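You operate a simulated robot arm through the tools that you are given. There is no shell and no other tool. Be economical: measure what you need, move in short steps, check, and stop when the job is done.

You are at the controls of a simulated two-armed robot. One attempt, no reset.

JOB
Press the purple split link shut in the hand press.
Fine: release the press and slide the link back out. Where these are worked on the way, their far stop is far enough and under half their travel is too little: press slide.
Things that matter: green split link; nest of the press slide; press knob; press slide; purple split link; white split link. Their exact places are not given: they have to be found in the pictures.

Only the result counts: the job must be done as asked and must still hold three seconds after the hand-in. Knocking over, shifting, dropping, spilling or breaking anything else fails it.

ROBOT AND FRAMES
Two 6-joint arms with two-finger parallel grippers on one trunk, on a base that drives. Base frame: it is fixed to the floor where the robot stands at the start and does not move with it; the origin is under the middle of the robot, x ahead of it, y to its left, z up; the surface under the hand at the start is at about z = 0.88. Lengths are in m, angles in rad, forces in N, time in s.
The left shoulder is at the start at [-0.039, 0.177, 0.879], the right one opposite. With the tool pointing down near the work surface each hand reaches from about 0.1 to 0.76 m from the robot's upright axis, wherever it stands, measured 20 degrees to its own side. Places, roughly: nest of the press slide [0.5, -0.2, 0.9]; press knob [0.4, -0.2, 0.9]; press slide [0.5, -0.2, 0.9]. Payload 1.57 kg a hand.
The TCP of each hand is the grasp point between the finger pads, 0.03 m short of the fingertips. In the tool frame z runs along the fingers and y along their closing line. The gripper opens to 0.08 m. The fingers are 0.017 m wide and 0.012 m thick; the gripper's body (0.04 by 0.082 m) begins 0.08 m behind the TCP.
Orientation is told as [roll, pitch, yaw] about the base's x, y, z axes, in that order, counted from this pose: with the fingers straight down and closing along the base's y, the tool's x points along the base's -x, its y along +y and its z along -z.

CONTROLS
- The arms move only by the tool apply_moves. It takes "left_rows", "right_rows" or both (then of equal length, played together; a hand with none holds still); each is a list that holds one entry, the list of rows, each a list of 6 numbers: the shift along the base's x, y, z in units of 300 mm (1.0 is 300 mm), then the turn, a rotation vector about the base's x, y, z in units of 90 degrees (1.0 is 90 degrees). In form: [[[tx, ty, tz, rx, ry, rz], ...]]. A call has 1 to 10 rows; each row is the pose to reach, as a shift and turn from the pose commanded when the call began. "left_hand" and "right_hand" are, for a hand that has rows, the gripper command, from -1 (fully open) to 1 (shut), values between in proportion, set as the call begins (left out, the last holds). A call with a number of a shift or a turn outside -1 to 1 is refused whole. Each row takes 0.2 s and may step no farther than 0.05 m and 0.15 rad from the row before; otherwise, or with a gripper value out of range, the whole call is refused. Where a pose cannot be reached the arm comes as near as it can. A force on the tool above 90 N (or 10 N above the force at the start of the call, whichever is more), or a blocked arm, ends the call early, and 0.2 s more pass. Each finger travels about 0.072 m/s and halts on what it meets, pressing with about 32 N; the grip force reading is that of the motor and also rises with nothing between the fingers. The clock runs only during rows and for 0.2 s after the last one: add rows that repeat a pose to give the fingers time. It gives the time, the measured TCP pose, the force on the tool (base axes), the opening and the grip force at its end, in the units of the frame above (readings bear some noise), with the torque about the TCP (base axes, N m) and any sound that the robot's microphone picked up, and new pictures: "pictures" is both (left out), scene, wrist or none (wrist: the cameras of the hands that moved).
- Cameras (640 x 400 px; columns grow to the right, rows downward): "scene" is now at [0.0344, -0.0229, 1.6075]; the picture's right is [-0.29, -0.96, 0.00], its down [-0.68, 0.21, -0.71] and it looks along [0.68, -0.21, -0.71] (base axes); focal length 275 px, centre (320, 200). "left" rides on the left gripper at [0.072, 0.007, -0.122] in its tool frame; the picture's right is [-0.09, 1.00, 0.00], its down [-0.84, -0.08, -0.54] and it looks along [-0.54, -0.05, 0.84] (tool axes); focal length 238 px, centre (320, 200). "right" rides on the right gripper at [0.072, -0.007, -0.122] in its tool frame; the picture's right is [0.09, 1.00, 0.00], its down [-0.84, 0.08, -0.54] and it looks along [-0.54, 0.05, 0.84] (tool axes); focal length 238 px, centre (320, 200).
- move_column(by): slides the trunk up (or, below 0, down) by that many m; the arms and the scene camera ride with it, the base frame stays. It gives what a move gives, with no picture.
- drive_base(legs): drives the robot by 1 to 6 legs, each [ahead, left, turn to the left] in m, m and rad, along the robot's own axes; the way and the turn of a leg run together, so that a leg with both is an arc; at most 1.5 m and 3.142 rad a leg. The arms and the cameras ride along, it lands a little off, and it stops where it bumps. It gives what a move gives, and a new picture of the scene camera.
- head_to(pan, tilt): turns the head with the scene camera to pan (to the left, within 2.496 rad either way) and tilt (down, from -0.506 to 1.204), counted from straight ahead of the robot. It gives what a move gives, and a new picture of the scene camera.
- point_at(camera, pixels): for up to 12 pixels [column, row] of the newest picture of that camera ("zoom" is the newest enlarged one), the place [x, y, z] in the base frame of the surface seen there, good to about 0.003 m. No time passes.
- enlarge(camera, box): a new picture of the part [left, top, right, bottom] of that camera's present view, enlarged. No time passes.
- hand_in(): hands the job in; it is judged then, once.

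Go step by step. Measure first, check grasps and placings, and put right what went wrong. The budget is 80 turns and 260 pictures, counting those below and the enlarged ones. Unless the task says otherwise, let go and move clear before handing in, and close with one line.

The tools are called by a JSON object that holds its "op" and its "data". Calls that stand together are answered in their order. apply_moves: Moves the arms, as the interface text tells. Its arguments: {"type":"object","properties":{"left_rows":{"type":"array","items":{"type":"array","items":{"type":"array","items":{"type":"number"}}}},"left_hand":{"type":"number"},"right_rows":{"type":"array","items":{"type":"array","items":{"type":"array","items":{"type":"number"}}}},"right_hand":{"type":"number"},"pictures":{"type":"string","enum":["both","scene","wrist","none"]}},"required":[]} The other tools are called the same way: move_column (by) slides the trunk up or down; drive_base (legs) drives the base; head_to (pan, tilt) turns the head that bears the scene camera; point_at (camera, pixels) gives the place of the surface under pixels of a picture; enlarge (camera, box) takes an enlarged picture of a part of a camera's view; hand_in () hands the job in.

At the start:

```text
clock: 0.0
left_tool_pos: [0.4132, 0.0173, 1.3274]
left_tcp_rot: [0.001, 0.0, 0.0]
left_wrist_force: [-0.3, 0.3, -0.1]
left_torque: [0.0, -0.02, 0.0]
left_gripper_width: 0.0802
left_finger_force: 0.1
right_tool_pos: [0.2743, -0.3105, 1.4004]
right_tcp_rot: [-0.001, -0.001, 0.0]
right_wrist_force: [0.4, 0.8, 0.0]
right_torque: [-0.01, 0.0, -0.01]
right_gripper_width: 0.0799
right_finger_force: 0.0
trunk travel left (down, up): [-0.319, 0.008]
robot x, y, heading: [-0.0019, 0.0005, 0.001]
head pan, tilt: [-0.298, 0.784]
```

scene: 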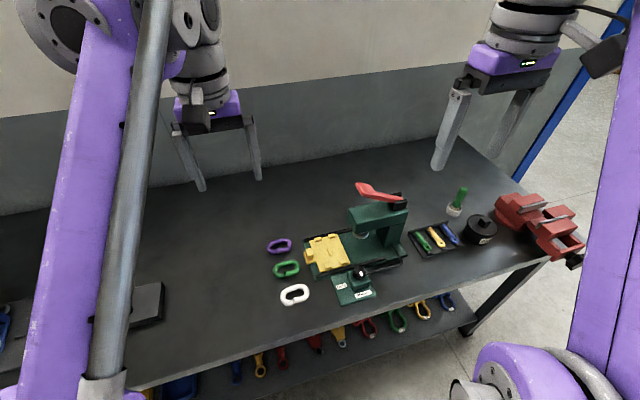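
right: 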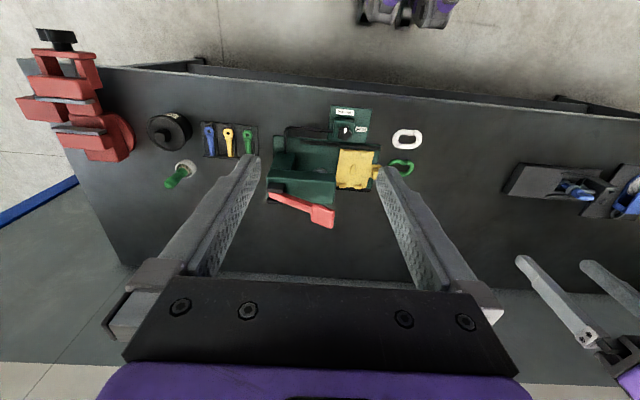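
left: 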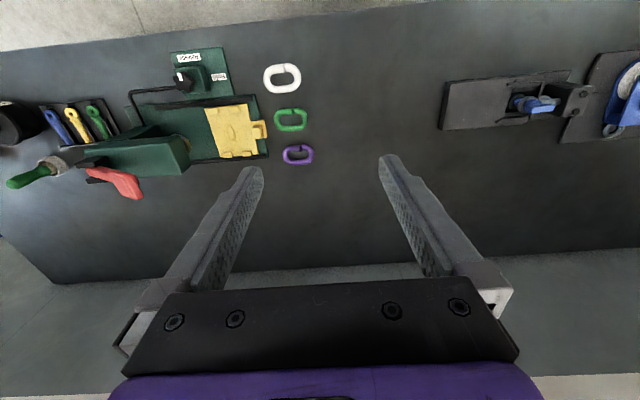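

The scene shows the three links at (279,246), (286,268), (294,294), the press with its yellow slide at (327,252), and a black knob at (360,272). I'll enlarge these first.

{"op": "enlarge", "data": {"camera": "scene", "box": [250, 170, 420, 310]}}

{"op": "enlarge", "data": {"camera": "left", "box": [80, 30, 330, 210]}}

{"op": "point_at", "data": {"camera": "left", "pixels": [[298, 148], [298, 161], [286, 155], [312, 155], [232, 130], [210, 110], [250, 100], [220, 157], [257, 150], [262, 130], [185, 80], [240, 120]]}}

{"op": "point_at", "data": {"camera": "scene", "pixels": [[279, 240], [279, 251], [270, 247], [289, 245], [327, 252], [310, 257], [360, 270], [362, 283], [375, 192], [360, 187], [400, 205], [370, 220]]}}

```text
2.86 times, centred on (335, 240) of scene
```

zoom: 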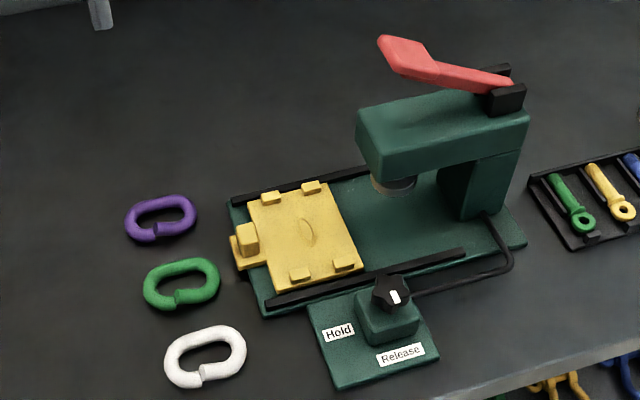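

```text
2.22 times, centred on (205, 120) of left
```

zoom: 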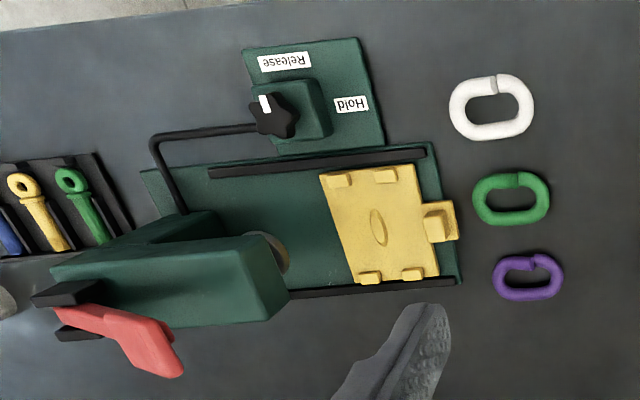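

```text
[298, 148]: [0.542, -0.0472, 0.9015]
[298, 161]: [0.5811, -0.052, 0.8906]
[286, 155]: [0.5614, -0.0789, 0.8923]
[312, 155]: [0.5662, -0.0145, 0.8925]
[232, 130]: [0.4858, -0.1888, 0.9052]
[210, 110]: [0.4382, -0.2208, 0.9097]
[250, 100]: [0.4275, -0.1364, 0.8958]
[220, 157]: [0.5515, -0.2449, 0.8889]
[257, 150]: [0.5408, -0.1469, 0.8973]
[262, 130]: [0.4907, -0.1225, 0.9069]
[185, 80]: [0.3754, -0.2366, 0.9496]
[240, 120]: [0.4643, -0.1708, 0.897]
```

```text
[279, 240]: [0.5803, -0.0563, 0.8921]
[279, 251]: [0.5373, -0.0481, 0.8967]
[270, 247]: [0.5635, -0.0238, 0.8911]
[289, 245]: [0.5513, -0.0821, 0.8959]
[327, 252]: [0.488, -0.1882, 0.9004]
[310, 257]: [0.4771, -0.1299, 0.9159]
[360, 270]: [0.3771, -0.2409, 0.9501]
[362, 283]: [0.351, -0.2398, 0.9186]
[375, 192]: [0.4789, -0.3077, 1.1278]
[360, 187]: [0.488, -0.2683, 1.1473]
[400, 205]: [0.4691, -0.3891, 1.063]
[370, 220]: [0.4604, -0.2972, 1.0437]
```

Links lie at about x 0.56, y −0.05, and the slide nest has four lugs. I'll bring the left hand closer, turning it so that it closes along x, to look at the nest and the purple link.

{"op": "apply_moves", "data": {"left_rows": [[[0.04, -0.01, -0.06, 0, 0, -0.09], [0.08, -0.02, -0.12, 0, 0, -0.18], [0.12, -0.03, -0.18, 0, 0, -0.27], [0.16, -0.04, -0.24, 0, 0, -0.36], [0.2, -0.05, -0.3, 0, 0, -0.45], [0.24, -0.06, -0.36, 0, 0, -0.54], [0.28, -0.07, -0.42, 0, 0, -0.63], [0.32, -0.08, -0.48, 0, 0, -0.72], [0.36, -0.09, -0.54, 0, 0, -0.81], [0.4, -0.1, -0.58, 0, 0, -0.9]]], "left_hand": -1, "pictures": "both"}}

```text
clock: 2.2
left_tool_pos: [0.5334, -0.0143, 1.1514]
left_tcp_rot: [0.001, 0.0, -1.416]
left_wrist_force: [0.6, -0.1, 0.2]
left_torque: [-0.01, 0.0, 0.01]
left_gripper_width: 0.0802
left_finger_force: 0.1
right_tool_pos: [0.275, -0.3102, 1.4001]
right_tcp_rot: [-0.001, 0.002, -0.002]
right_wrist_force: [-0.4, 0.4, -0.7]
right_torque: [-0.02, -0.01, 0.0]
right_gripper_width: 0.0803
right_finger_force: 0.1
trunk travel left (down, up): [-0.319, 0.008]
robot x, y, heading: [0.0024, -0.0026, -0.002]
head pan, tilt: [-0.298, 0.784]
```

scene: 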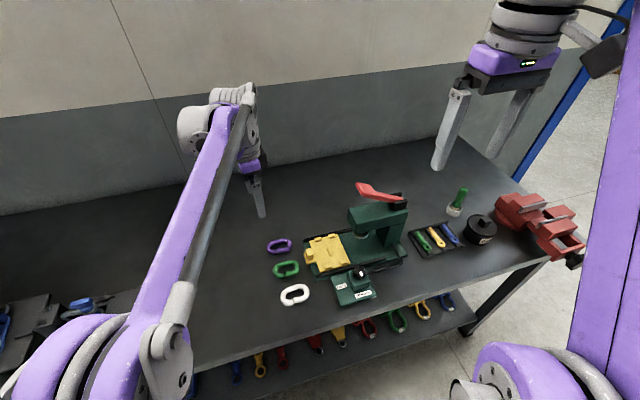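
left: 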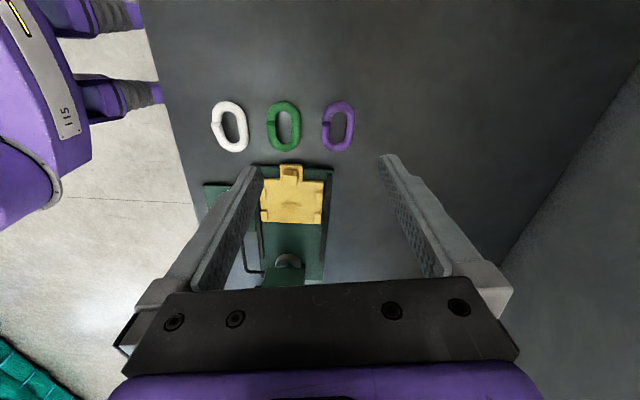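

The left wrist view now shows link and slide; I'll enlarge both views.

{"op": "enlarge", "data": {"camera": "left", "box": [200, 90, 370, 230]}}

{"op": "enlarge", "data": {"camera": "scene", "box": [260, 230, 380, 310]}}

{"op": "point_at", "data": {"camera": "left", "pixels": [[338, 104], [338, 148], [326, 127], [350, 127], [264, 190], [264, 218], [319, 188], [319, 213], [292, 205], [291, 170], [290, 186]]}}

```text
2.86 times, centred on (285, 160) of left
```

zoom: 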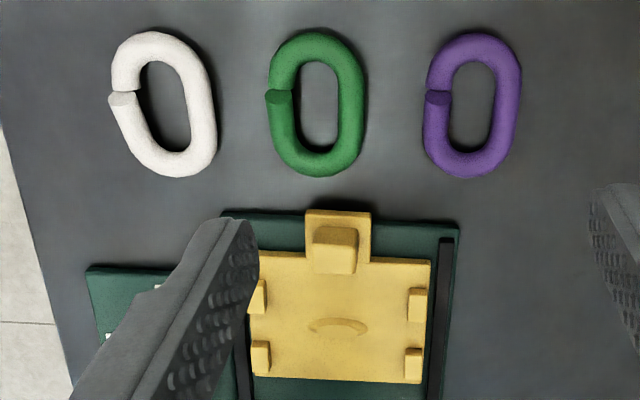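

```text
5.00 times, centred on (320, 270) of scene
```

zoom: 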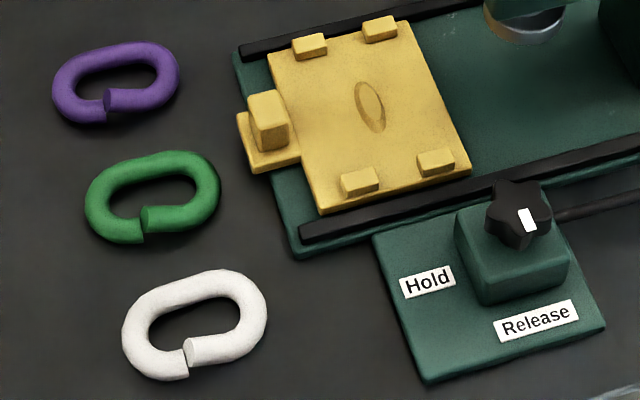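

```text
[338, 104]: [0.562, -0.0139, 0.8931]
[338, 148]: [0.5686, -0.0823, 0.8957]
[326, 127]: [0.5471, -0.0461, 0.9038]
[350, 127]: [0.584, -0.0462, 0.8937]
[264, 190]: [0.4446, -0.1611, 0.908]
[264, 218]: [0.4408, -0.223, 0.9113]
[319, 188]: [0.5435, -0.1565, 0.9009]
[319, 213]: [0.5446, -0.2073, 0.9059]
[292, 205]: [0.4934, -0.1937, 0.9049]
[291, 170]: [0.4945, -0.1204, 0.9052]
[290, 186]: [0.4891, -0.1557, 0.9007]
```

The nest lugs look about 0.1 m apart in x and 0.05 m in y. I'll hover over the nest to measure it more closely.

{"op": "apply_moves", "data": {"left_rows": [[[-0.03, -0.1, -0.04, 0, 0, -0.03], [-0.07, -0.2, -0.08, 0, 0, -0.06], [-0.1, -0.3, -0.14, 0, 0, -0.1], [-0.14, -0.43, -0.2, 0, 0, -0.1], [-0.14, -0.43, -0.2, 0, 0, -0.1]]], "pictures": "wrist"}}

{"op": "enlarge", "data": {"camera": "left", "box": [220, 80, 420, 300]}}

```text
clock: 3.4
left_tool_pos: [0.4923, -0.1455, 1.0927]
left_tcp_rot: [0.001, 0.0, -1.571]
left_wrist_force: [0.8, -0.3, -0.1]
left_torque: [-0.01, -0.01, -0.02]
left_gripper_width: 0.08
left_finger_force: 0.0
right_tool_pos: [0.2743, -0.3094, 1.4002]
right_tcp_rot: [0.001, -0.001, -0.001]
right_wrist_force: [-0.1, -0.5, 0.4]
right_torque: [-0.04, 0.0, -0.04]
right_gripper_width: 0.08
right_finger_force: 0.1
trunk travel left (down, up): [-0.319, 0.008]
robot x, y, heading: [-0.0013, 0.0029, 0.002]
head pan, tilt: [-0.298, 0.784]
```

left: 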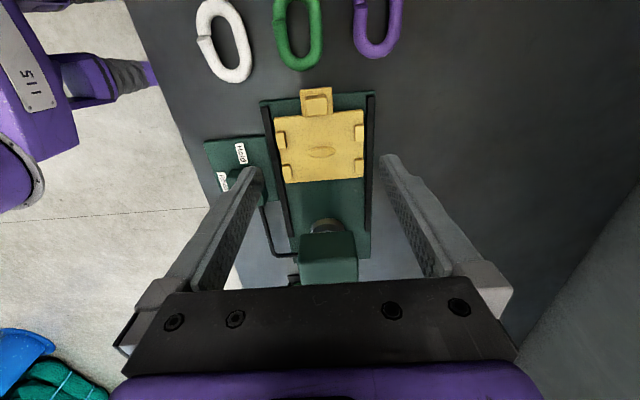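

```text
1.82 times, centred on (320, 190) of left
```

zoom: 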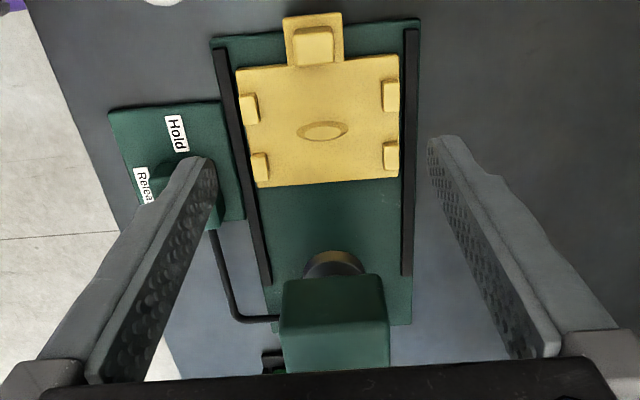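

The nest has an oval boss elongated along x, which should fit the link's hole, so the link has to lie with its long axis along x. I'll measure it.

{"op": "point_at", "data": {"camera": "zoom", "pixels": [[298, 131], [347, 131], [322, 122], [322, 140], [258, 105], [268, 167], [383, 97], [385, 157], [240, 70], [398, 62], [315, 45], [322, 186]]}}

{"op": "point_at", "data": {"camera": "left", "pixels": [[357, 40], [398, 40], [374, 58], [366, 28], [389, 28], [376, 45], [301, 69], [299, 55], [314, 89], [314, 97], [314, 112], [332, 103]]}}

```text
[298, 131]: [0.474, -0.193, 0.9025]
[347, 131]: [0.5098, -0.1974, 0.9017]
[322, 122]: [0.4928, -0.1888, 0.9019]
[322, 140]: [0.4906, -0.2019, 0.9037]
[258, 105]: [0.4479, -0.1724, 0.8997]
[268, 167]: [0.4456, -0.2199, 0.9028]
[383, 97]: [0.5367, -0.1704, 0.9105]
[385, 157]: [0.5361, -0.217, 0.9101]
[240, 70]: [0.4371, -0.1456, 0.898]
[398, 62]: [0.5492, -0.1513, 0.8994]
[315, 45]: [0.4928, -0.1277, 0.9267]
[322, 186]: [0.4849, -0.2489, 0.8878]
```

```text
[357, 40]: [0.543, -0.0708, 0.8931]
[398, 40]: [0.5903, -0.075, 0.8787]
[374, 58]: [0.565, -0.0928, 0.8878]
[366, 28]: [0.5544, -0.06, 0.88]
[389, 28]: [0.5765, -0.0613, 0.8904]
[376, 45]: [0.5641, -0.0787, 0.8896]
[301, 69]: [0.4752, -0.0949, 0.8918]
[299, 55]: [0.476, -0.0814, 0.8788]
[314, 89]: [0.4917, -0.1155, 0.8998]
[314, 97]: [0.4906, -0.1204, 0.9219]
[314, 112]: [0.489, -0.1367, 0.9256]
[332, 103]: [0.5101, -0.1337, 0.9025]
```

Boss centre is about (0.492, −0.195) and the link is about 0.078 by 0.043 m, so it fits the nest along x. I'll hover over the purple link with the fingers narrowed to keep clear of the green one.

{"op": "apply_moves", "data": {"left_rows": [[[0.06, 0.08, -0.05, 0, 0, 0], [0.12, 0.16, -0.1, 0, 0, 0], [0.18, 0.24, -0.16, 0, 0, 0], [0.247, 0.318, -0.243, 0, 0, 0], [0.247, 0.318, -0.243, 0, 0, 0]]], "left_hand": -0.425, "pictures": "wrist"}}

{"op": "enlarge", "data": {"camera": "left", "box": [200, 80, 440, 260]}}

```text
clock: 4.6
left_tool_pos: [0.5652, -0.048, 1.0197]
left_tcp_rot: [0.001, 0.0, -1.57]
left_wrist_force: [-0.1, 0.4, -0.2]
left_torque: [0.02, -0.01, -0.01]
left_gripper_width: 0.0569
left_finger_force: 0.0
right_tool_pos: [0.2726, -0.3117, 1.4009]
right_tcp_rot: [0.0, 0.0, 0.0]
right_wrist_force: [0.5, -0.9, -0.6]
right_torque: [-0.01, -0.01, 0.02]
right_gripper_width: 0.0801
right_finger_force: 0.1
trunk travel left (down, up): [-0.319, 0.008]
robot x, y, heading: [0.0002, 0.0015, 0.003]
head pan, tilt: [-0.298, 0.784]
```

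left: 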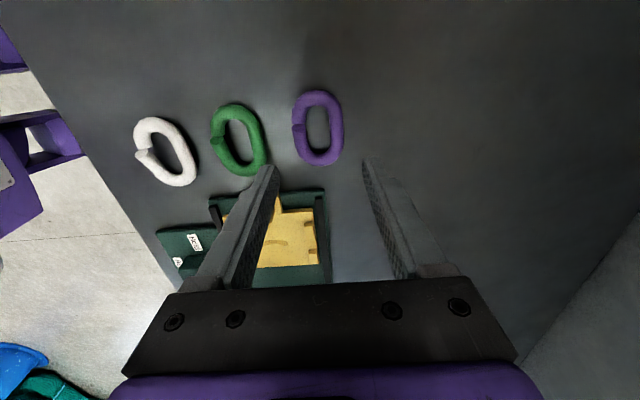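

```text
2.22 times, centred on (320, 170) of left
```

zoom: 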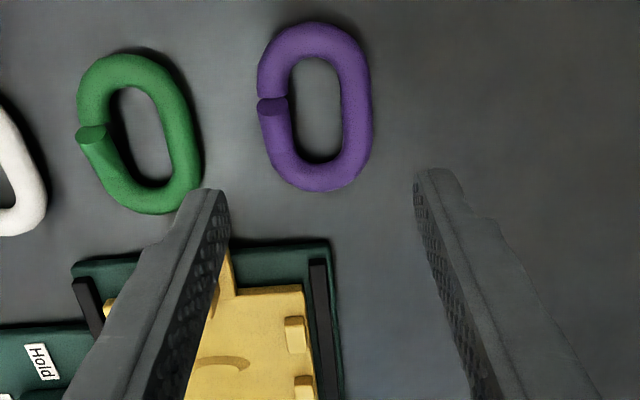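

Measuring the link edges.

{"op": "point_at", "data": {"camera": "zoom", "pixels": [[312, 38], [320, 175], [275, 85], [355, 100], [360, 70], [270, 130], [278, 105], [188, 120], [190, 170], [315, 110], [195, 140]]}}

```text
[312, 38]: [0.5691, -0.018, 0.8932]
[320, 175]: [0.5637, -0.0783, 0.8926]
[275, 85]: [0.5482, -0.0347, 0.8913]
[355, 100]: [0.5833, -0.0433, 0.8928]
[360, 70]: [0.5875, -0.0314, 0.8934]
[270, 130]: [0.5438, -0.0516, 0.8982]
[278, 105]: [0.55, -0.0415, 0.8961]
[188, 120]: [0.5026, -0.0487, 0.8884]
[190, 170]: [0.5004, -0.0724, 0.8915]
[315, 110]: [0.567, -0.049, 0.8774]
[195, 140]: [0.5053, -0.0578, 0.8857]
```

Link centre is (0.566, −0.048), tilted about −5°. Table is at 0.878 and the green link's edge at about 0.51. I'll descend and close.

{"op": "apply_moves", "data": {"left_rows": [[[0.002, 0.0, -0.12, 0, 0, -0.03], [0.002, 0.0, -0.24, 0, 0, -0.05], [0.002, 0.0, -0.33, 0, 0, -0.05], [0.002, 0.0, -0.356, 0, 0, -0.05], [0.002, 0.0, -0.356, 0, 0, -0.05]]], "pictures": "wrist"}}

{"op": "enlarge", "data": {"camera": "left", "box": [220, 80, 420, 230]}}

```text
clock: 5.8
left_tool_pos: [0.5662, -0.049, 0.9133]
left_tcp_rot: [0.002, 0.0, -1.65]
left_wrist_force: [-0.4, 0.8, -0.2]
left_torque: [0.01, 0.05, 0.01]
left_gripper_width: 0.0575
left_finger_force: 0.5
right_tool_pos: [0.2733, -0.311, 1.3995]
right_tcp_rot: [0.0, -0.001, 0.001]
right_wrist_force: [0.3, 0.1, 0.5]
right_torque: [-0.01, 0.01, -0.01]
right_gripper_width: 0.0798
right_finger_force: 0.2
trunk travel left (down, up): [-0.319, 0.008]
robot x, y, heading: [0.0006, -0.0007, -0.0]
head pan, tilt: [-0.298, 0.784]
```

left: 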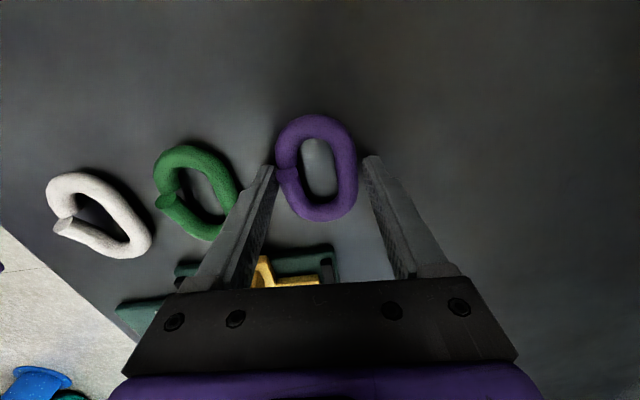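

```text
2.67 times, centred on (320, 155) of left
```

zoom: 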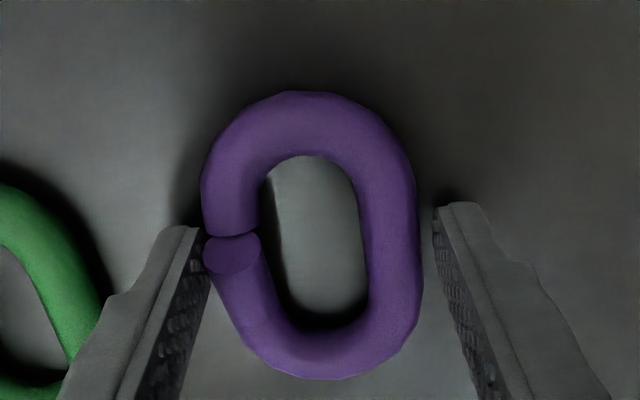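

The link now reads about 4° tilted relative to the hand, so the earlier tilt was over-read. I'll turn back, then close.

{"op": "apply_moves", "data": {"left_rows": [[[0, 0, 0, 0, 0, 0.045], [0, 0, 0, 0, 0, 0.045]]], "pictures": "none"}}

{"op": "apply_moves", "data": {"left_rows": [[[0, 0, 0, 0, 0, 0], [0, 0, 0, 0, 0, 0], [0, 0, 0, 0, 0, 0]]], "left_hand": 1, "pictures": "wrist"}}

{"op": "enlarge", "data": {"camera": "left", "box": [220, 80, 420, 230]}}

```text
clock: 6.4
left_tool_pos: [0.5658, -0.0492, 0.9145]
left_tcp_rot: [-0.002, -0.002, -1.578]
left_wrist_force: [-1.0, -0.1, -0.6]
left_torque: [0.02, 0.04, 0.0]
left_gripper_width: 0.0573
left_finger_force: 0.1
right_tool_pos: [0.2733, -0.3105, 1.4006]
right_tcp_rot: [0.0, 0.001, 0.001]
right_wrist_force: [0.7, -0.1, 0.4]
right_torque: [-0.02, 0.0, 0.01]
right_gripper_width: 0.0803
right_finger_force: 0.1
trunk travel left (down, up): [-0.319, 0.008]
robot x, y, heading: [0.0, 0.0002, 0.001]
head pan, tilt: [-0.298, 0.784]
```

```text
clock: 7.2
left_tool_pos: [0.5676, -0.0482, 0.9142]
left_tcp_rot: [0.0, -0.001, -1.577]
left_wrist_force: [-0.5, 1.0, 0.1]
left_torque: [-0.07, -0.08, -0.07]
left_gripper_width: 0.0529
left_finger_force: 31.8
right_tool_pos: [0.2737, -0.3112, 1.4003]
right_tcp_rot: [0.001, -0.001, 0.0]
right_wrist_force: [-1.0, 0.1, 0.4]
right_torque: [-0.04, -0.01, 0.0]
right_gripper_width: 0.0799
right_finger_force: 0.0
trunk travel left (down, up): [-0.319, 0.008]
robot x, y, heading: [0.0011, 0.0004, 0.003]
head pan, tilt: [-0.298, 0.784]
```

left: 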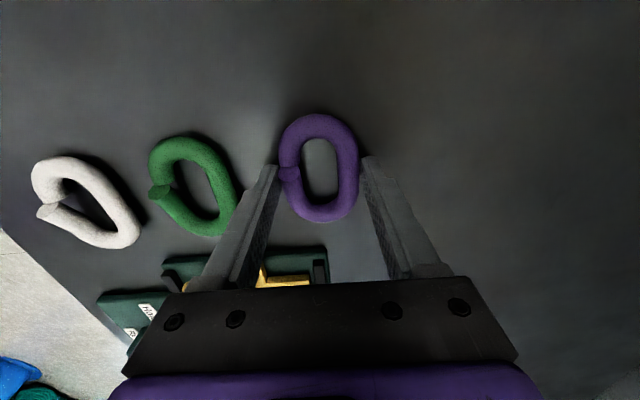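

```text
2.67 times, centred on (320, 155) of left
```

zoom: 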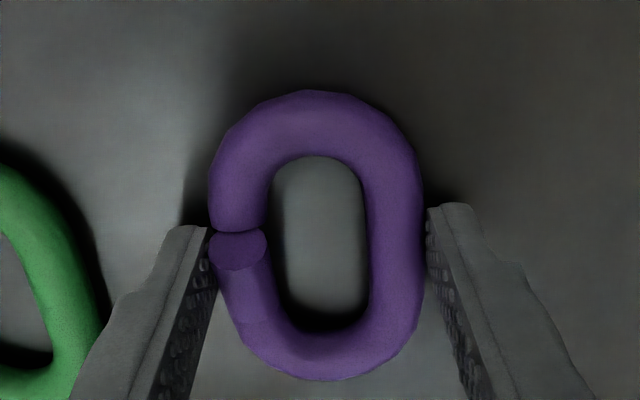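

Gripped at 0.053 m with 32 N. I'll lift and begin turning the link by +90° so its long axis runs along x.

{"op": "apply_moves", "data": {"left_rows": [[[0, 0, 0.08, 0, 0, 0], [0, 0, 0.2, 0, 0, 0], [0, 0, 0.32, 0, 0, 0], [0, 0, 0.42, 0, 0, 0.09], [-0.03, 0, 0.45, 0, 0, 0.18], [-0.06, 0, 0.45, 0, 0, 0.27], [-0.09, 0, 0.45, 0, 0, 0.36], [-0.12, 0, 0.45, 0, 0, 0.45], [-0.15, 0, 0.45, 0, 0, 0.54], [-0.18, 0, 0.45, 0, 0, 0.63]]], "pictures": "none"}}

{"op": "apply_moves", "data": {"left_rows": [[[-0.03, -0.06, 0, 0, 0, 0.09], [-0.06, -0.12, 0, 0, 0, 0.18], [-0.07, -0.18, 0, 0, 0, 0.27], [-0.07, -0.24, 0, 0, 0, 0.36], [-0.07, -0.24, 0, 0, 0, 0.374], [-0.07, -0.24, 0, 0, 0, 0.374]]], "pictures": "both"}}

{"op": "enlarge", "data": {"camera": "scene", "box": [240, 160, 420, 310]}}

```text
clock: 9.4
left_tool_pos: [0.5103, -0.0471, 1.0459]
left_tcp_rot: [0.0, 0.0, -0.586]
left_wrist_force: [-0.7, -0.9, -0.2]
left_torque: [0.01, 0.01, -0.01]
left_gripper_width: 0.0001
left_finger_force: 21.2
right_tool_pos: [0.2735, -0.3104, 1.3996]
right_tcp_rot: [0.0, -0.001, 0.001]
right_wrist_force: [-1.3, 0.4, 0.6]
right_torque: [-0.01, 0.03, 0.02]
right_gripper_width: 0.0802
right_finger_force: 0.0
trunk travel left (down, up): [-0.319, 0.008]
robot x, y, heading: [-0.0018, -0.0017, -0.0]
head pan, tilt: [-0.298, 0.784]
```

```text
clock: 10.8
left_tool_pos: [0.4919, -0.1184, 1.0491]
left_tcp_rot: [0.0, 0.001, 0.0]
left_wrist_force: [-0.1, 0.0, 0.3]
left_torque: [-0.02, 0.0, -0.03]
left_gripper_width: 0.0
left_finger_force: 20.9
right_tool_pos: [0.2737, -0.3108, 1.3998]
right_tcp_rot: [0.001, 0.0, 0.0]
right_wrist_force: [0.6, -0.9, -0.4]
right_torque: [0.03, 0.02, -0.01]
right_gripper_width: 0.0798
right_finger_force: 0.1
trunk travel left (down, up): [-0.319, 0.008]
robot x, y, heading: [-0.0005, -0.0021, 0.004]
head pan, tilt: [-0.298, 0.784]
```

scene: 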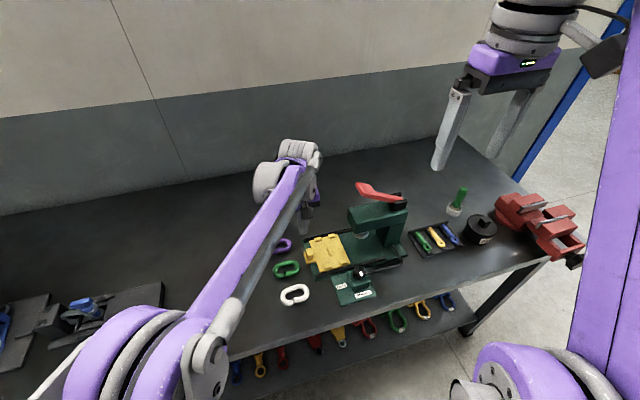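
left: 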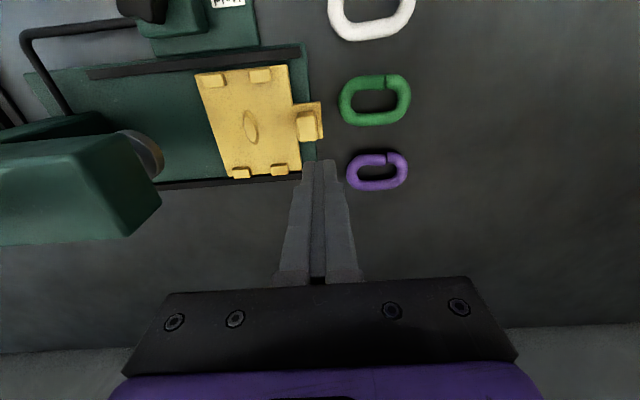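

```text
2.67 times, centred on (330, 235) of scene
```

zoom: 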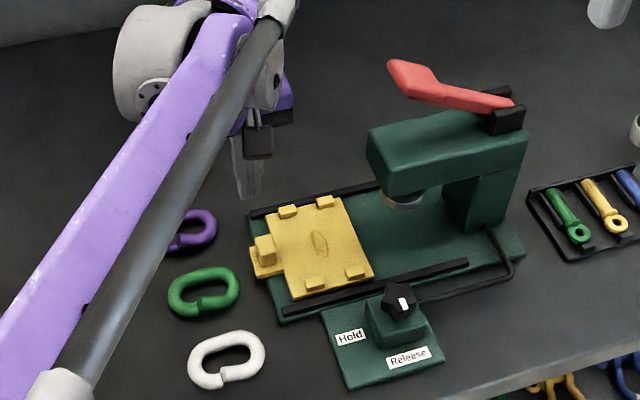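

The gripper is empty (width 0) and the purple link is still at (377,171) in the wrist view, so the tips gripped too high on the round section. I'll go back over it with the fingers reopened and re-measure.

{"op": "apply_moves", "data": {"left_rows": [[[0.03, 0.03, 0, 0, 0, -0.09], [0.06, 0.06, 0, 0, 0, -0.18], [0.09, 0.09, 0, 0, 0, -0.27], [0.12, 0.12, 0, 0, 0, -0.36], [0.15, 0.15, 0, 0, 0, -0.45], [0.18, 0.18, 0, 0, 0, -0.54], [0.21, 0.21, 0, 0, 0, -0.63], [0.24, 0.235, 0, 0, 0, -0.72], [0.247, 0.235, 0, 0, 0, -0.81], [0.247, 0.235, 0, 0, 0, -0.9]]], "left_hand": -0.45, "pictures": "none"}}

{"op": "apply_moves", "data": {"left_rows": [[[0, 0, -0.08, 0, 0, -0.09], [0, 0, -0.16, 0, 0, -0.1], [0, 0, -0.16, 0, 0, -0.1]]], "pictures": "wrist"}}

{"op": "enlarge", "data": {"camera": "left", "box": [220, 80, 420, 230]}}

```text
clock: 13.0
left_tool_pos: [0.5655, -0.0491, 1.0478]
left_tcp_rot: [0.0, 0.0, -1.417]
left_wrist_force: [-0.4, 0.0, 0.4]
left_torque: [0.0, 0.01, -0.01]
left_gripper_width: 0.0579
left_finger_force: 0.0
right_tool_pos: [0.2731, -0.3099, 1.3999]
right_tcp_rot: [0.0, -0.001, 0.001]
right_wrist_force: [-0.1, -0.1, -0.8]
right_torque: [-0.01, -0.03, -0.02]
right_gripper_width: 0.0801
right_finger_force: 0.1
trunk travel left (down, up): [-0.319, 0.008]
robot x, y, heading: [-0.0015, 0.0009, 0.002]
head pan, tilt: [-0.298, 0.784]
```

```text
clock: 13.8
left_tool_pos: [0.5644, -0.047, 0.9987]
left_tcp_rot: [0.0, -0.001, -1.572]
left_wrist_force: [-0.3, 0.0, -0.1]
left_torque: [0.02, 0.0, 0.01]
left_gripper_width: 0.0578
left_finger_force: 0.0
right_tool_pos: [0.2745, -0.3107, 1.4004]
right_tcp_rot: [0.001, 0.0, 0.0]
right_wrist_force: [-0.6, -0.3, -0.6]
right_torque: [0.01, 0.0, -0.02]
right_gripper_width: 0.0801
right_finger_force: 0.1
trunk travel left (down, up): [-0.319, 0.008]
robot x, y, heading: [0.0019, 0.004, -0.003]
head pan, tilt: [-0.298, 0.784]
```

left: 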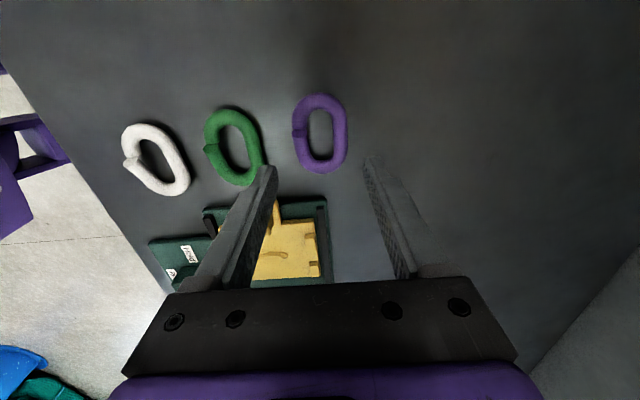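

```text
2.67 times, centred on (320, 155) of left
```

zoom: 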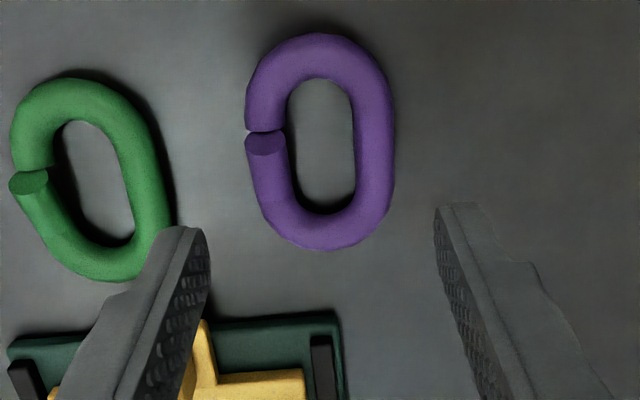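

The apparent tilt is the camera's own 5° twist, so the link is aligned with y. I'll measure its centre and height again.

{"op": "point_at", "data": {"camera": "zoom", "pixels": [[267, 110], [268, 180], [373, 110], [373, 180], [318, 57], [330, 228], [322, 140], [265, 145], [410, 300], [150, 220]]}}

```text
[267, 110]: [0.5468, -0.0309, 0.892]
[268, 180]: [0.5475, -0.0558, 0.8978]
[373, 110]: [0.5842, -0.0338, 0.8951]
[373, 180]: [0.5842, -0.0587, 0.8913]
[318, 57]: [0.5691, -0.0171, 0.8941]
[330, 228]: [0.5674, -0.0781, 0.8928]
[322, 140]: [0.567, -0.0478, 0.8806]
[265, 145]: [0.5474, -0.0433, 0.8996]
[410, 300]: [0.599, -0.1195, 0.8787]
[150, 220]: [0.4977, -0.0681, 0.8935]
```

Tube top is at 0.893 and table at 0.879. I'll descend 5 mm deeper than before (TCP about 0.909) and close.

{"op": "apply_moves", "data": {"left_rows": [[[0.001, 0, -0.1, 0, 0, 0], [0.001, 0, -0.2, 0, 0, 0], [0.001, 0, -0.28, 0, 0, 0], [0.001, 0, -0.307, 0, 0, 0], [0.001, 0, -0.307, 0, 0, 0]]], "pictures": "none"}}

{"op": "apply_moves", "data": {"left_rows": [[[0, 0, 0, 0, 0, 0], [0, 0, 0, 0, 0, 0], [0, 0, 0, 0, 0, 0], [0, 0, 0, 0, 0, 0]]], "left_hand": 1, "pictures": "none"}}

{"op": "apply_moves", "data": {"left_rows": [[[0, 0, 0.02, 0, 0, 0], [0, 0, 0.06, 0, 0, 0], [0, 0, 0.1, 0, 0, 0]]], "pictures": "wrist"}}

```text
clock: 15.0
left_tool_pos: [0.5656, -0.0473, 0.9099]
left_tcp_rot: [0.004, 0.0, -1.572]
left_wrist_force: [2.1, 0.0, 28.8]
left_torque: [0.06, 0.89, -0.02]
left_gripper_width: 0.0569
left_finger_force: 0.0
right_tool_pos: [0.272, -0.3107, 1.401]
right_tcp_rot: [0.0, -0.002, -0.001]
right_wrist_force: [0.6, 0.5, 0.2]
right_torque: [0.02, 0.0, -0.02]
right_gripper_width: 0.0798
right_finger_force: 0.1
trunk travel left (down, up): [-0.319, 0.008]
robot x, y, heading: [-0.0013, -0.0001, 0.0]
head pan, tilt: [-0.298, 0.784]
```

```text
clock: 16.0
left_tool_pos: [0.5633, -0.0478, 0.9106]
left_tcp_rot: [0.003, -0.002, -1.573]
left_wrist_force: [-4.7, 1.8, 41.5]
left_torque: [0.06, 1.55, -0.04]
left_gripper_width: 0.0531
left_finger_force: 32.2
right_tool_pos: [0.2701, -0.3105, 1.4007]
right_tcp_rot: [0.0, -0.005, 0.001]
right_wrist_force: [-0.2, 0.1, 0.2]
right_torque: [-0.01, 0.01, 0.0]
right_gripper_width: 0.0801
right_finger_force: 0.0
trunk travel left (down, up): [-0.319, 0.008]
robot x, y, heading: [-0.0032, 0.0033, 0.002]
head pan, tilt: [-0.298, 0.784]
```

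```text
clock: 16.8
left_tool_pos: [0.5671, -0.0503, 0.9365]
left_tcp_rot: [0.001, -0.001, -1.573]
left_wrist_force: [0.8, 0.2, -2.5]
left_torque: [0.04, 0.03, -0.01]
left_gripper_width: 0.053
left_finger_force: 33.4
right_tool_pos: [0.2725, -0.3104, 1.3998]
right_tcp_rot: [0.002, 0.001, 0.001]
right_wrist_force: [1.4, 0.3, -0.1]
right_torque: [-0.03, -0.02, 0.0]
right_gripper_width: 0.0801
right_finger_force: 0.0
trunk travel left (down, up): [-0.319, 0.008]
robot x, y, heading: [-0.0025, 0.001, -0.004]
head pan, tilt: [-0.298, 0.784]
```

left: 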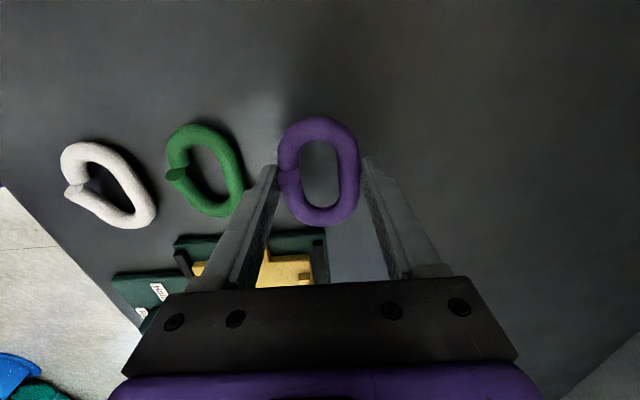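

The link is held now (width 0.053, −2.5 N load). I'll lift higher and turn it.

{"op": "apply_moves", "data": {"left_rows": [[[0, 0, 0.1, 0, 0, 0], [0, 0, 0.2, 0, 0, 0], [0, 0, 0.3, 0, 0, 0.05], [0, 0, 0.35, 0, 0, 0.13], [-0.03, 0, 0.35, 0, 0, 0.21], [-0.06, 0, 0.35, 0, 0, 0.29], [-0.09, 0, 0.35, 0, 0, 0.37], [-0.12, 0, 0.35, 0, 0, 0.45], [-0.15, 0, 0.35, 0, 0, 0.53], [-0.18, 0, 0.35, 0, 0, 0.6]]], "pictures": "none"}}

{"op": "apply_moves", "data": {"left_rows": [[[-0.02, -0.06, 0, 0, 0, 0.08], [-0.04, -0.12, 0, 0, 0, 0.16], [-0.06, -0.18, 0, 0, 0, 0.24], [-0.07, -0.22, 0, 0, 0, 0.32], [-0.07, -0.22, 0, 0, 0, 0.4], [-0.07, -0.22, 0, 0, 0, 0.4]]], "pictures": "both"}}

{"op": "enlarge", "data": {"camera": "left", "box": [120, 30, 420, 250]}}

{"op": "point_at", "data": {"camera": "scene", "pixels": [[352, 215], [352, 225], [360, 236], [349, 208], [325, 250], [316, 257], [322, 240], [334, 238]]}}

```text
clock: 19.0
left_tool_pos: [0.5118, -0.0473, 1.0417]
left_tcp_rot: [-0.002, 0.001, -0.63]
left_wrist_force: [-0.7, -0.7, -2.6]
left_torque: [0.04, -0.01, -0.01]
left_gripper_width: 0.0531
left_finger_force: 31.9
right_tool_pos: [0.2724, -0.3095, 1.3993]
right_tcp_rot: [0.002, 0.0, -0.001]
right_wrist_force: [0.3, -0.4, 0.2]
right_torque: [0.01, 0.0, -0.02]
right_gripper_width: 0.0799
right_finger_force: 0.1
trunk travel left (down, up): [-0.319, 0.008]
robot x, y, heading: [0.0016, -0.0005, 0.001]
head pan, tilt: [-0.298, 0.784]
```

```text
clock: 20.4
left_tool_pos: [0.4917, -0.1156, 1.0423]
left_tcp_rot: [0.001, 0.002, -0.001]
left_wrist_force: [-0.2, 0.3, -2.3]
left_torque: [-0.01, 0.0, -0.02]
left_gripper_width: 0.053
left_finger_force: 32.1
right_tool_pos: [0.2741, -0.3106, 1.4012]
right_tcp_rot: [0.0, 0.0, -0.002]
right_wrist_force: [-0.4, -0.6, 0.0]
right_torque: [0.01, -0.01, 0.02]
right_gripper_width: 0.0802
right_finger_force: 0.0
trunk travel left (down, up): [-0.319, 0.008]
robot x, y, heading: [-0.002, -0.0007, -0.003]
head pan, tilt: [-0.298, 0.784]
```

scene: 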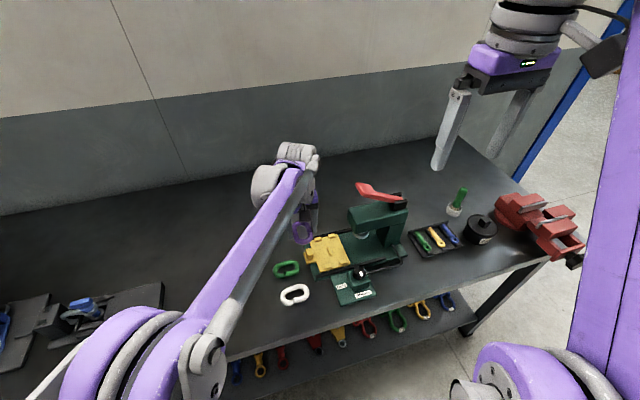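
left: 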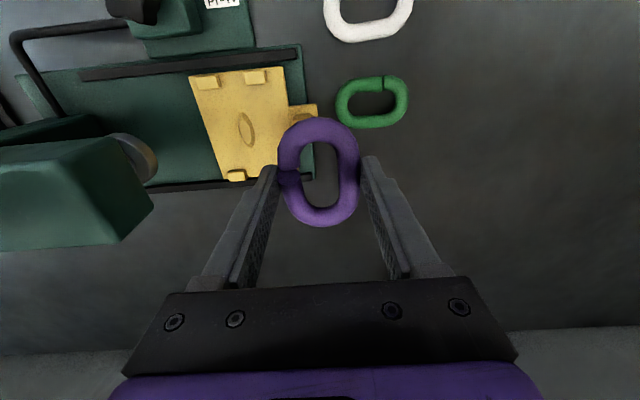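

```text
1.82 times, centred on (270, 140) of left
```

zoom: 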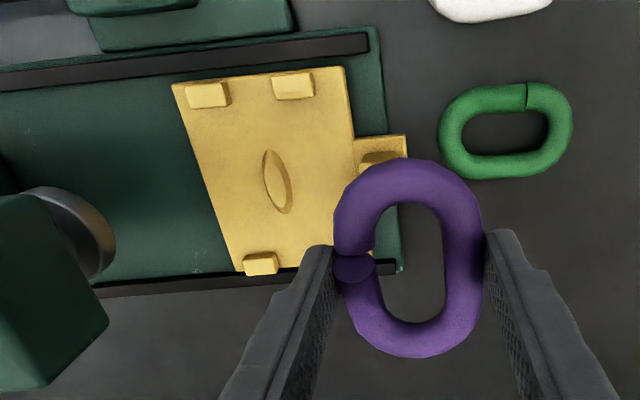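

```text
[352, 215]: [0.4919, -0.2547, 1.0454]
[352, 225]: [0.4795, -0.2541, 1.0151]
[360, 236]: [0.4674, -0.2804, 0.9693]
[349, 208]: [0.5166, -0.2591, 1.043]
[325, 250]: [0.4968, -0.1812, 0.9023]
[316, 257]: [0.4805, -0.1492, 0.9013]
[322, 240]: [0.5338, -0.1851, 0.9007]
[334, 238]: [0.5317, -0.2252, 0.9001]
```

The press head's face is at y −0.255, so the hand body clears it by about 2 cm. I'll measure the link in the hand to align it.

{"op": "point_at", "data": {"camera": "zoom", "pixels": [[405, 178], [418, 338], [350, 225], [362, 300], [462, 215], [465, 290], [275, 150], [279, 210], [264, 182], [290, 180], [210, 95], [262, 260]]}}

```text
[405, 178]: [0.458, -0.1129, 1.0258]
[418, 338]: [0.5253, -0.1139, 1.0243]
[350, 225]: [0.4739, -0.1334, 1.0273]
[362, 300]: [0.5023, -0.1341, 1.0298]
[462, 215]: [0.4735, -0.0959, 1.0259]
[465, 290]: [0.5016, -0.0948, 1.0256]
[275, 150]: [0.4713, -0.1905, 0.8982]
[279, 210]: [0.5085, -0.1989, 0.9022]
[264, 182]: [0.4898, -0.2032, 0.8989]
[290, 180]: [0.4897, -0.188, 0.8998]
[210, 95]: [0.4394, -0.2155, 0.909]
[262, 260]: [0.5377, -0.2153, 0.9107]
```

The link centre in the hand is (0.4917, −0.1144) and the nest centre is about (0.4915, −0.195). I'll move over it and lower partway.

{"op": "apply_moves", "data": {"left_rows": [[[0, -0.07, 0, 0, 0, 0], [0, -0.14, 0, 0, 0, 0], [0, -0.21, -0.02, 0, 0, 0], [0, -0.269, -0.1, 0, 0, 0], [0, -0.269, -0.2, 0, 0, 0], [0, -0.269, -0.27, 0, 0, 0], [0, -0.269, -0.27, 0, 0, 0]]], "pictures": "both"}}

{"op": "enlarge", "data": {"camera": "left", "box": [220, 80, 420, 230]}}

```text
clock: 22.0
left_tool_pos: [0.4883, -0.1953, 0.9643]
left_tcp_rot: [0.0, 0.001, -0.001]
left_wrist_force: [0.4, 0.4, -2.2]
left_torque: [-0.01, -0.01, 0.01]
left_gripper_width: 0.0532
left_finger_force: 32.2
right_tool_pos: [0.2739, -0.3102, 1.4004]
right_tcp_rot: [-0.001, 0.001, -0.001]
right_wrist_force: [-0.4, -0.1, 0.3]
right_torque: [-0.03, -0.01, -0.03]
right_gripper_width: 0.0799
right_finger_force: 0.1
trunk travel left (down, up): [-0.319, 0.008]
robot x, y, heading: [0.0014, 0.0015, 0.004]
head pan, tilt: [-0.298, 0.784]
```

scene: 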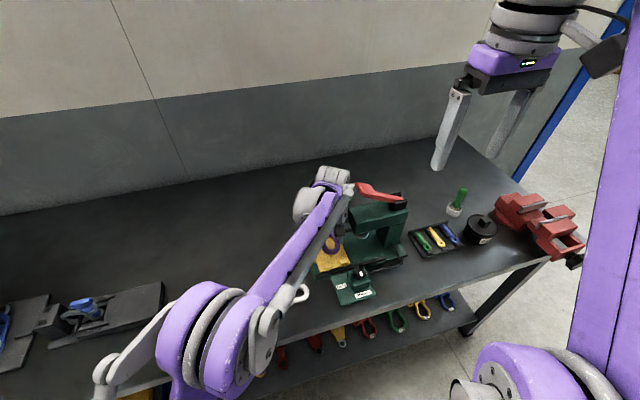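
left: 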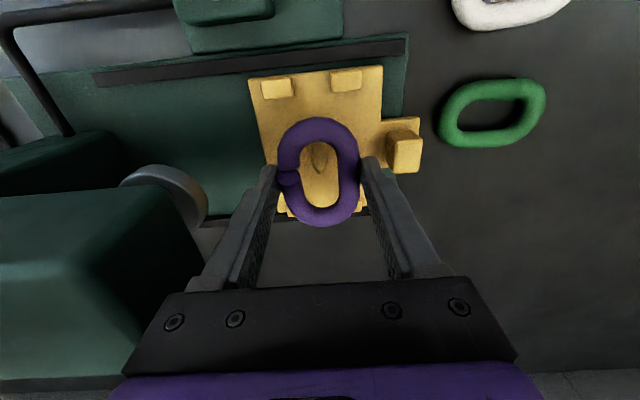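

```text
2.67 times, centred on (320, 155) of left
```

zoom: 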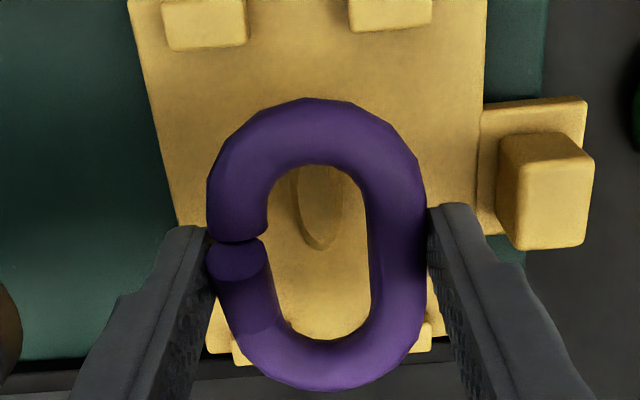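

Alignment looks right. I'll lower to just above the slide.

{"op": "apply_moves", "data": {"left_rows": [[[0, 0, -0.04, 0, 0, 0], [0, 0, -0.07, 0, 0, 0], [0, 0, -0.085, 0, 0, 0], [0, 0, -0.085, 0, 0, 0]]], "pictures": "wrist"}}

{"op": "enlarge", "data": {"camera": "left", "box": [220, 80, 420, 230]}}

```text
clock: 23.0
left_tool_pos: [0.4907, -0.1949, 0.9365]
left_tcp_rot: [0.001, -0.001, 0.0]
left_wrist_force: [0.9, -0.2, -1.1]
left_torque: [-0.03, 0.03, 0.0]
left_gripper_width: 0.0533
left_finger_force: 31.7
right_tool_pos: [0.2737, -0.3099, 1.3994]
right_tcp_rot: [0.0, -0.001, 0.001]
right_wrist_force: [-0.1, 0.0, 0.0]
right_torque: [-0.01, -0.02, -0.02]
right_gripper_width: 0.0801
right_finger_force: 0.1
trunk travel left (down, up): [-0.319, 0.008]
robot x, y, heading: [-0.0016, 0.0027, -0.002]
head pan, tilt: [-0.298, 0.784]
```

left: 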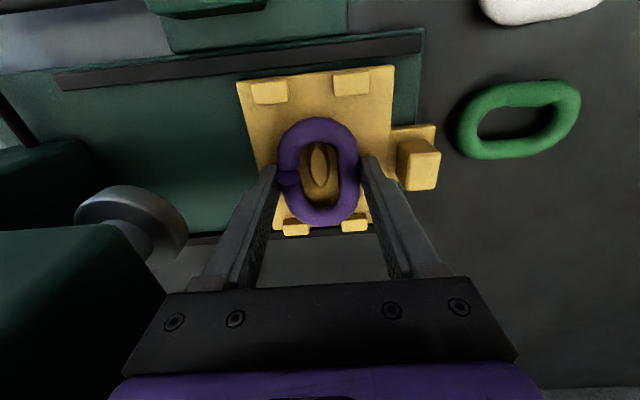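

```text
2.67 times, centred on (320, 155) of left
```

zoom: 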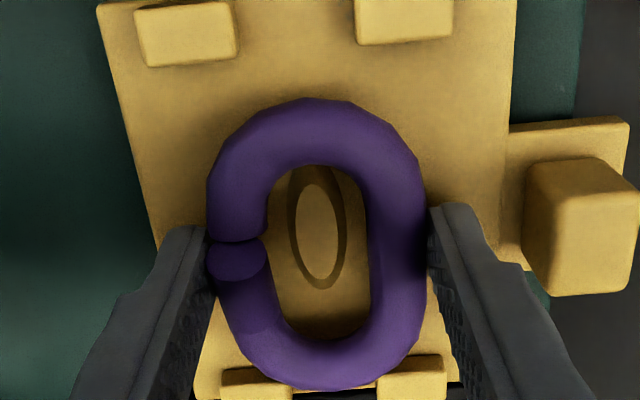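

Aligned once parallax is allowed for. I'll lower the last 5 mm.

{"op": "apply_moves", "data": {"left_rows": [[[0, 0, -0.01, 0, 0, 0], [0, 0, -0.017, 0, 0, 0], [0, 0, -0.017, 0, 0, 0]]], "pictures": "wrist"}}

{"op": "enlarge", "data": {"camera": "left", "box": [220, 80, 420, 230]}}

```text
clock: 23.8
left_tool_pos: [0.4918, -0.1942, 0.9328]
left_tcp_rot: [0.0, 0.001, -0.002]
left_wrist_force: [1.6, -1.0, 1.6]
left_torque: [0.04, -0.01, -0.03]
left_gripper_width: 0.053
left_finger_force: 31.9
right_tool_pos: [0.2735, -0.3118, 1.4005]
right_tcp_rot: [-0.001, 0.002, 0.001]
right_wrist_force: [-1.1, -0.1, 0.3]
right_torque: [0.01, -0.04, -0.02]
right_gripper_width: 0.0803
right_finger_force: 0.1
trunk travel left (down, up): [-0.319, 0.008]
robot x, y, heading: [-0.0002, 0.0004, -0.003]
head pan, tilt: [-0.298, 0.784]
```

left: 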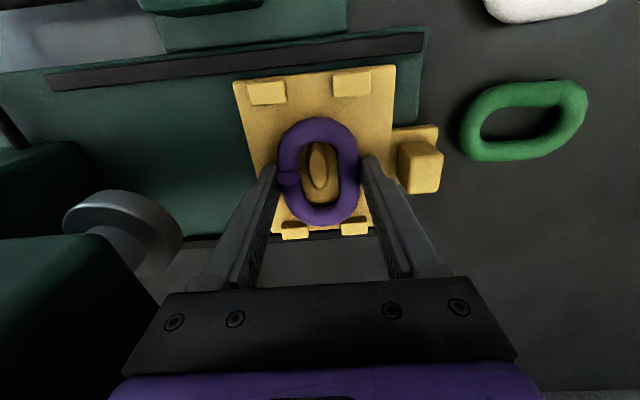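

```text
2.67 times, centred on (320, 155) of left
```

zoom: 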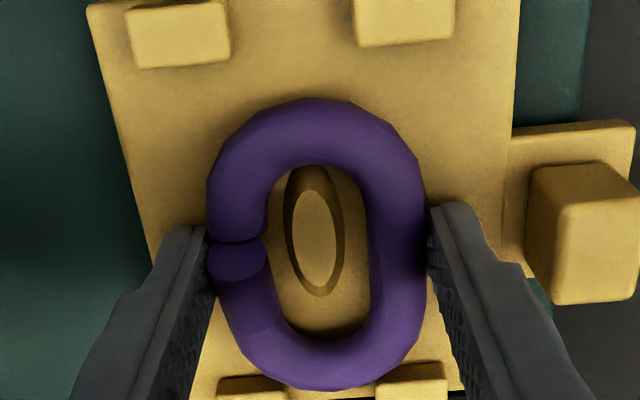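

The link is in contact (force changed from −2.4 to +1.6 N). I'll release with a slight opening.

{"op": "apply_moves", "data": {"left_rows": [[[0, 0, -0.002, 0, 0, 0], [0, 0, -0.002, 0, 0, 0]]], "left_hand": -0.65, "pictures": "none"}}

{"op": "apply_moves", "data": {"left_rows": [[[0, 0, 0.03, 0, 0, 0], [0, 0, 0.1, 0, 0, 0], [0, 0, 0.22, 0, 0, 0], [0, 0.1, 0.32, 0, 0, 0], [0, 0.2, 0.36, 0, 0, 0]]], "pictures": "both"}}

{"op": "enlarge", "data": {"camera": "left", "box": [160, 30, 360, 200]}}

```text
clock: 24.4
left_tool_pos: [0.4921, -0.1945, 0.9313]
left_tcp_rot: [0.002, 0.002, -0.003]
left_wrist_force: [1.8, 2.7, 5.3]
left_torque: [0.04, -0.01, 0.02]
left_gripper_width: 0.066
left_finger_force: 0.1
right_tool_pos: [0.2736, -0.3089, 1.3996]
right_tcp_rot: [0.0, 0.001, 0.0]
right_wrist_force: [0.0, -0.7, 0.8]
right_torque: [0.02, 0.0, 0.01]
right_gripper_width: 0.0799
right_finger_force: 0.1
trunk travel left (down, up): [-0.319, 0.008]
robot x, y, heading: [0.003, -0.0014, 0.003]
head pan, tilt: [-0.298, 0.784]
```

```text
clock: 25.6
left_tool_pos: [0.4901, -0.1355, 1.0429]
left_tcp_rot: [0.0, -0.001, -0.001]
left_wrist_force: [0.1, 0.0, -1.2]
left_torque: [0.0, 0.01, 0.0]
left_gripper_width: 0.0659
left_finger_force: 0.1
right_tool_pos: [0.2739, -0.3092, 1.4005]
right_tcp_rot: [-0.001, 0.001, -0.002]
right_wrist_force: [0.1, 0.5, 0.1]
right_torque: [0.01, 0.01, 0.0]
right_gripper_width: 0.08
right_finger_force: 0.2
trunk travel left (down, up): [-0.319, 0.008]
robot x, y, heading: [-0.0018, -0.0011, -0.002]
head pan, tilt: [-0.298, 0.784]
```

scene: 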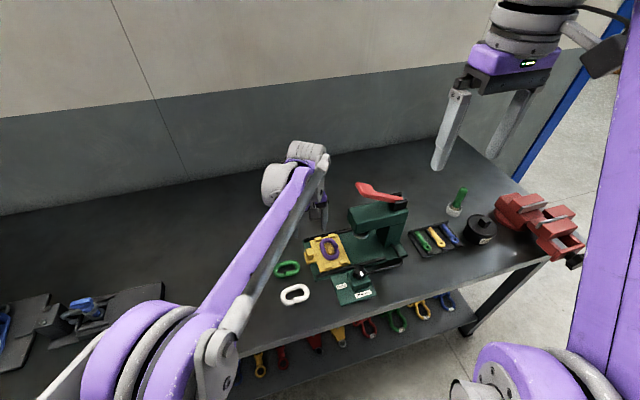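
left: 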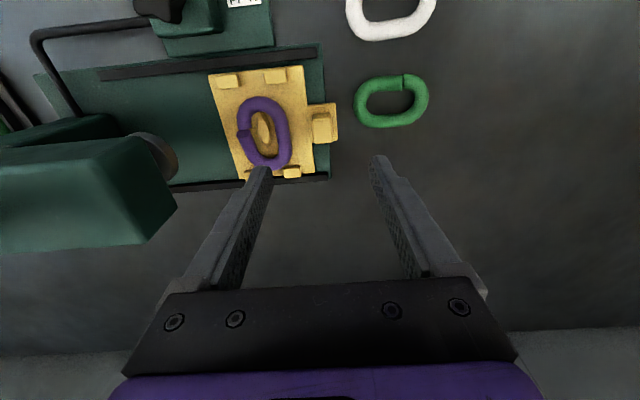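

```text
2.35 times, centred on (260, 115) of left
```

zoom: 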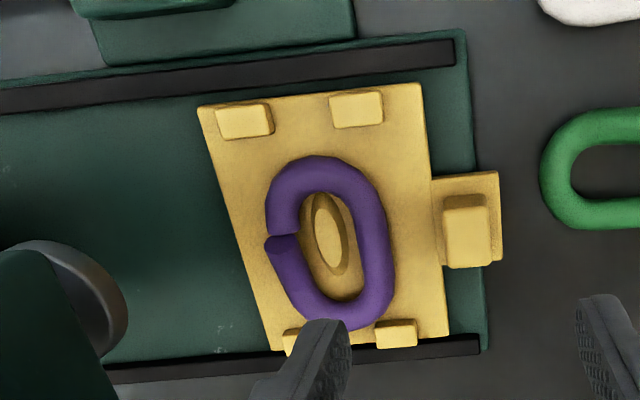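

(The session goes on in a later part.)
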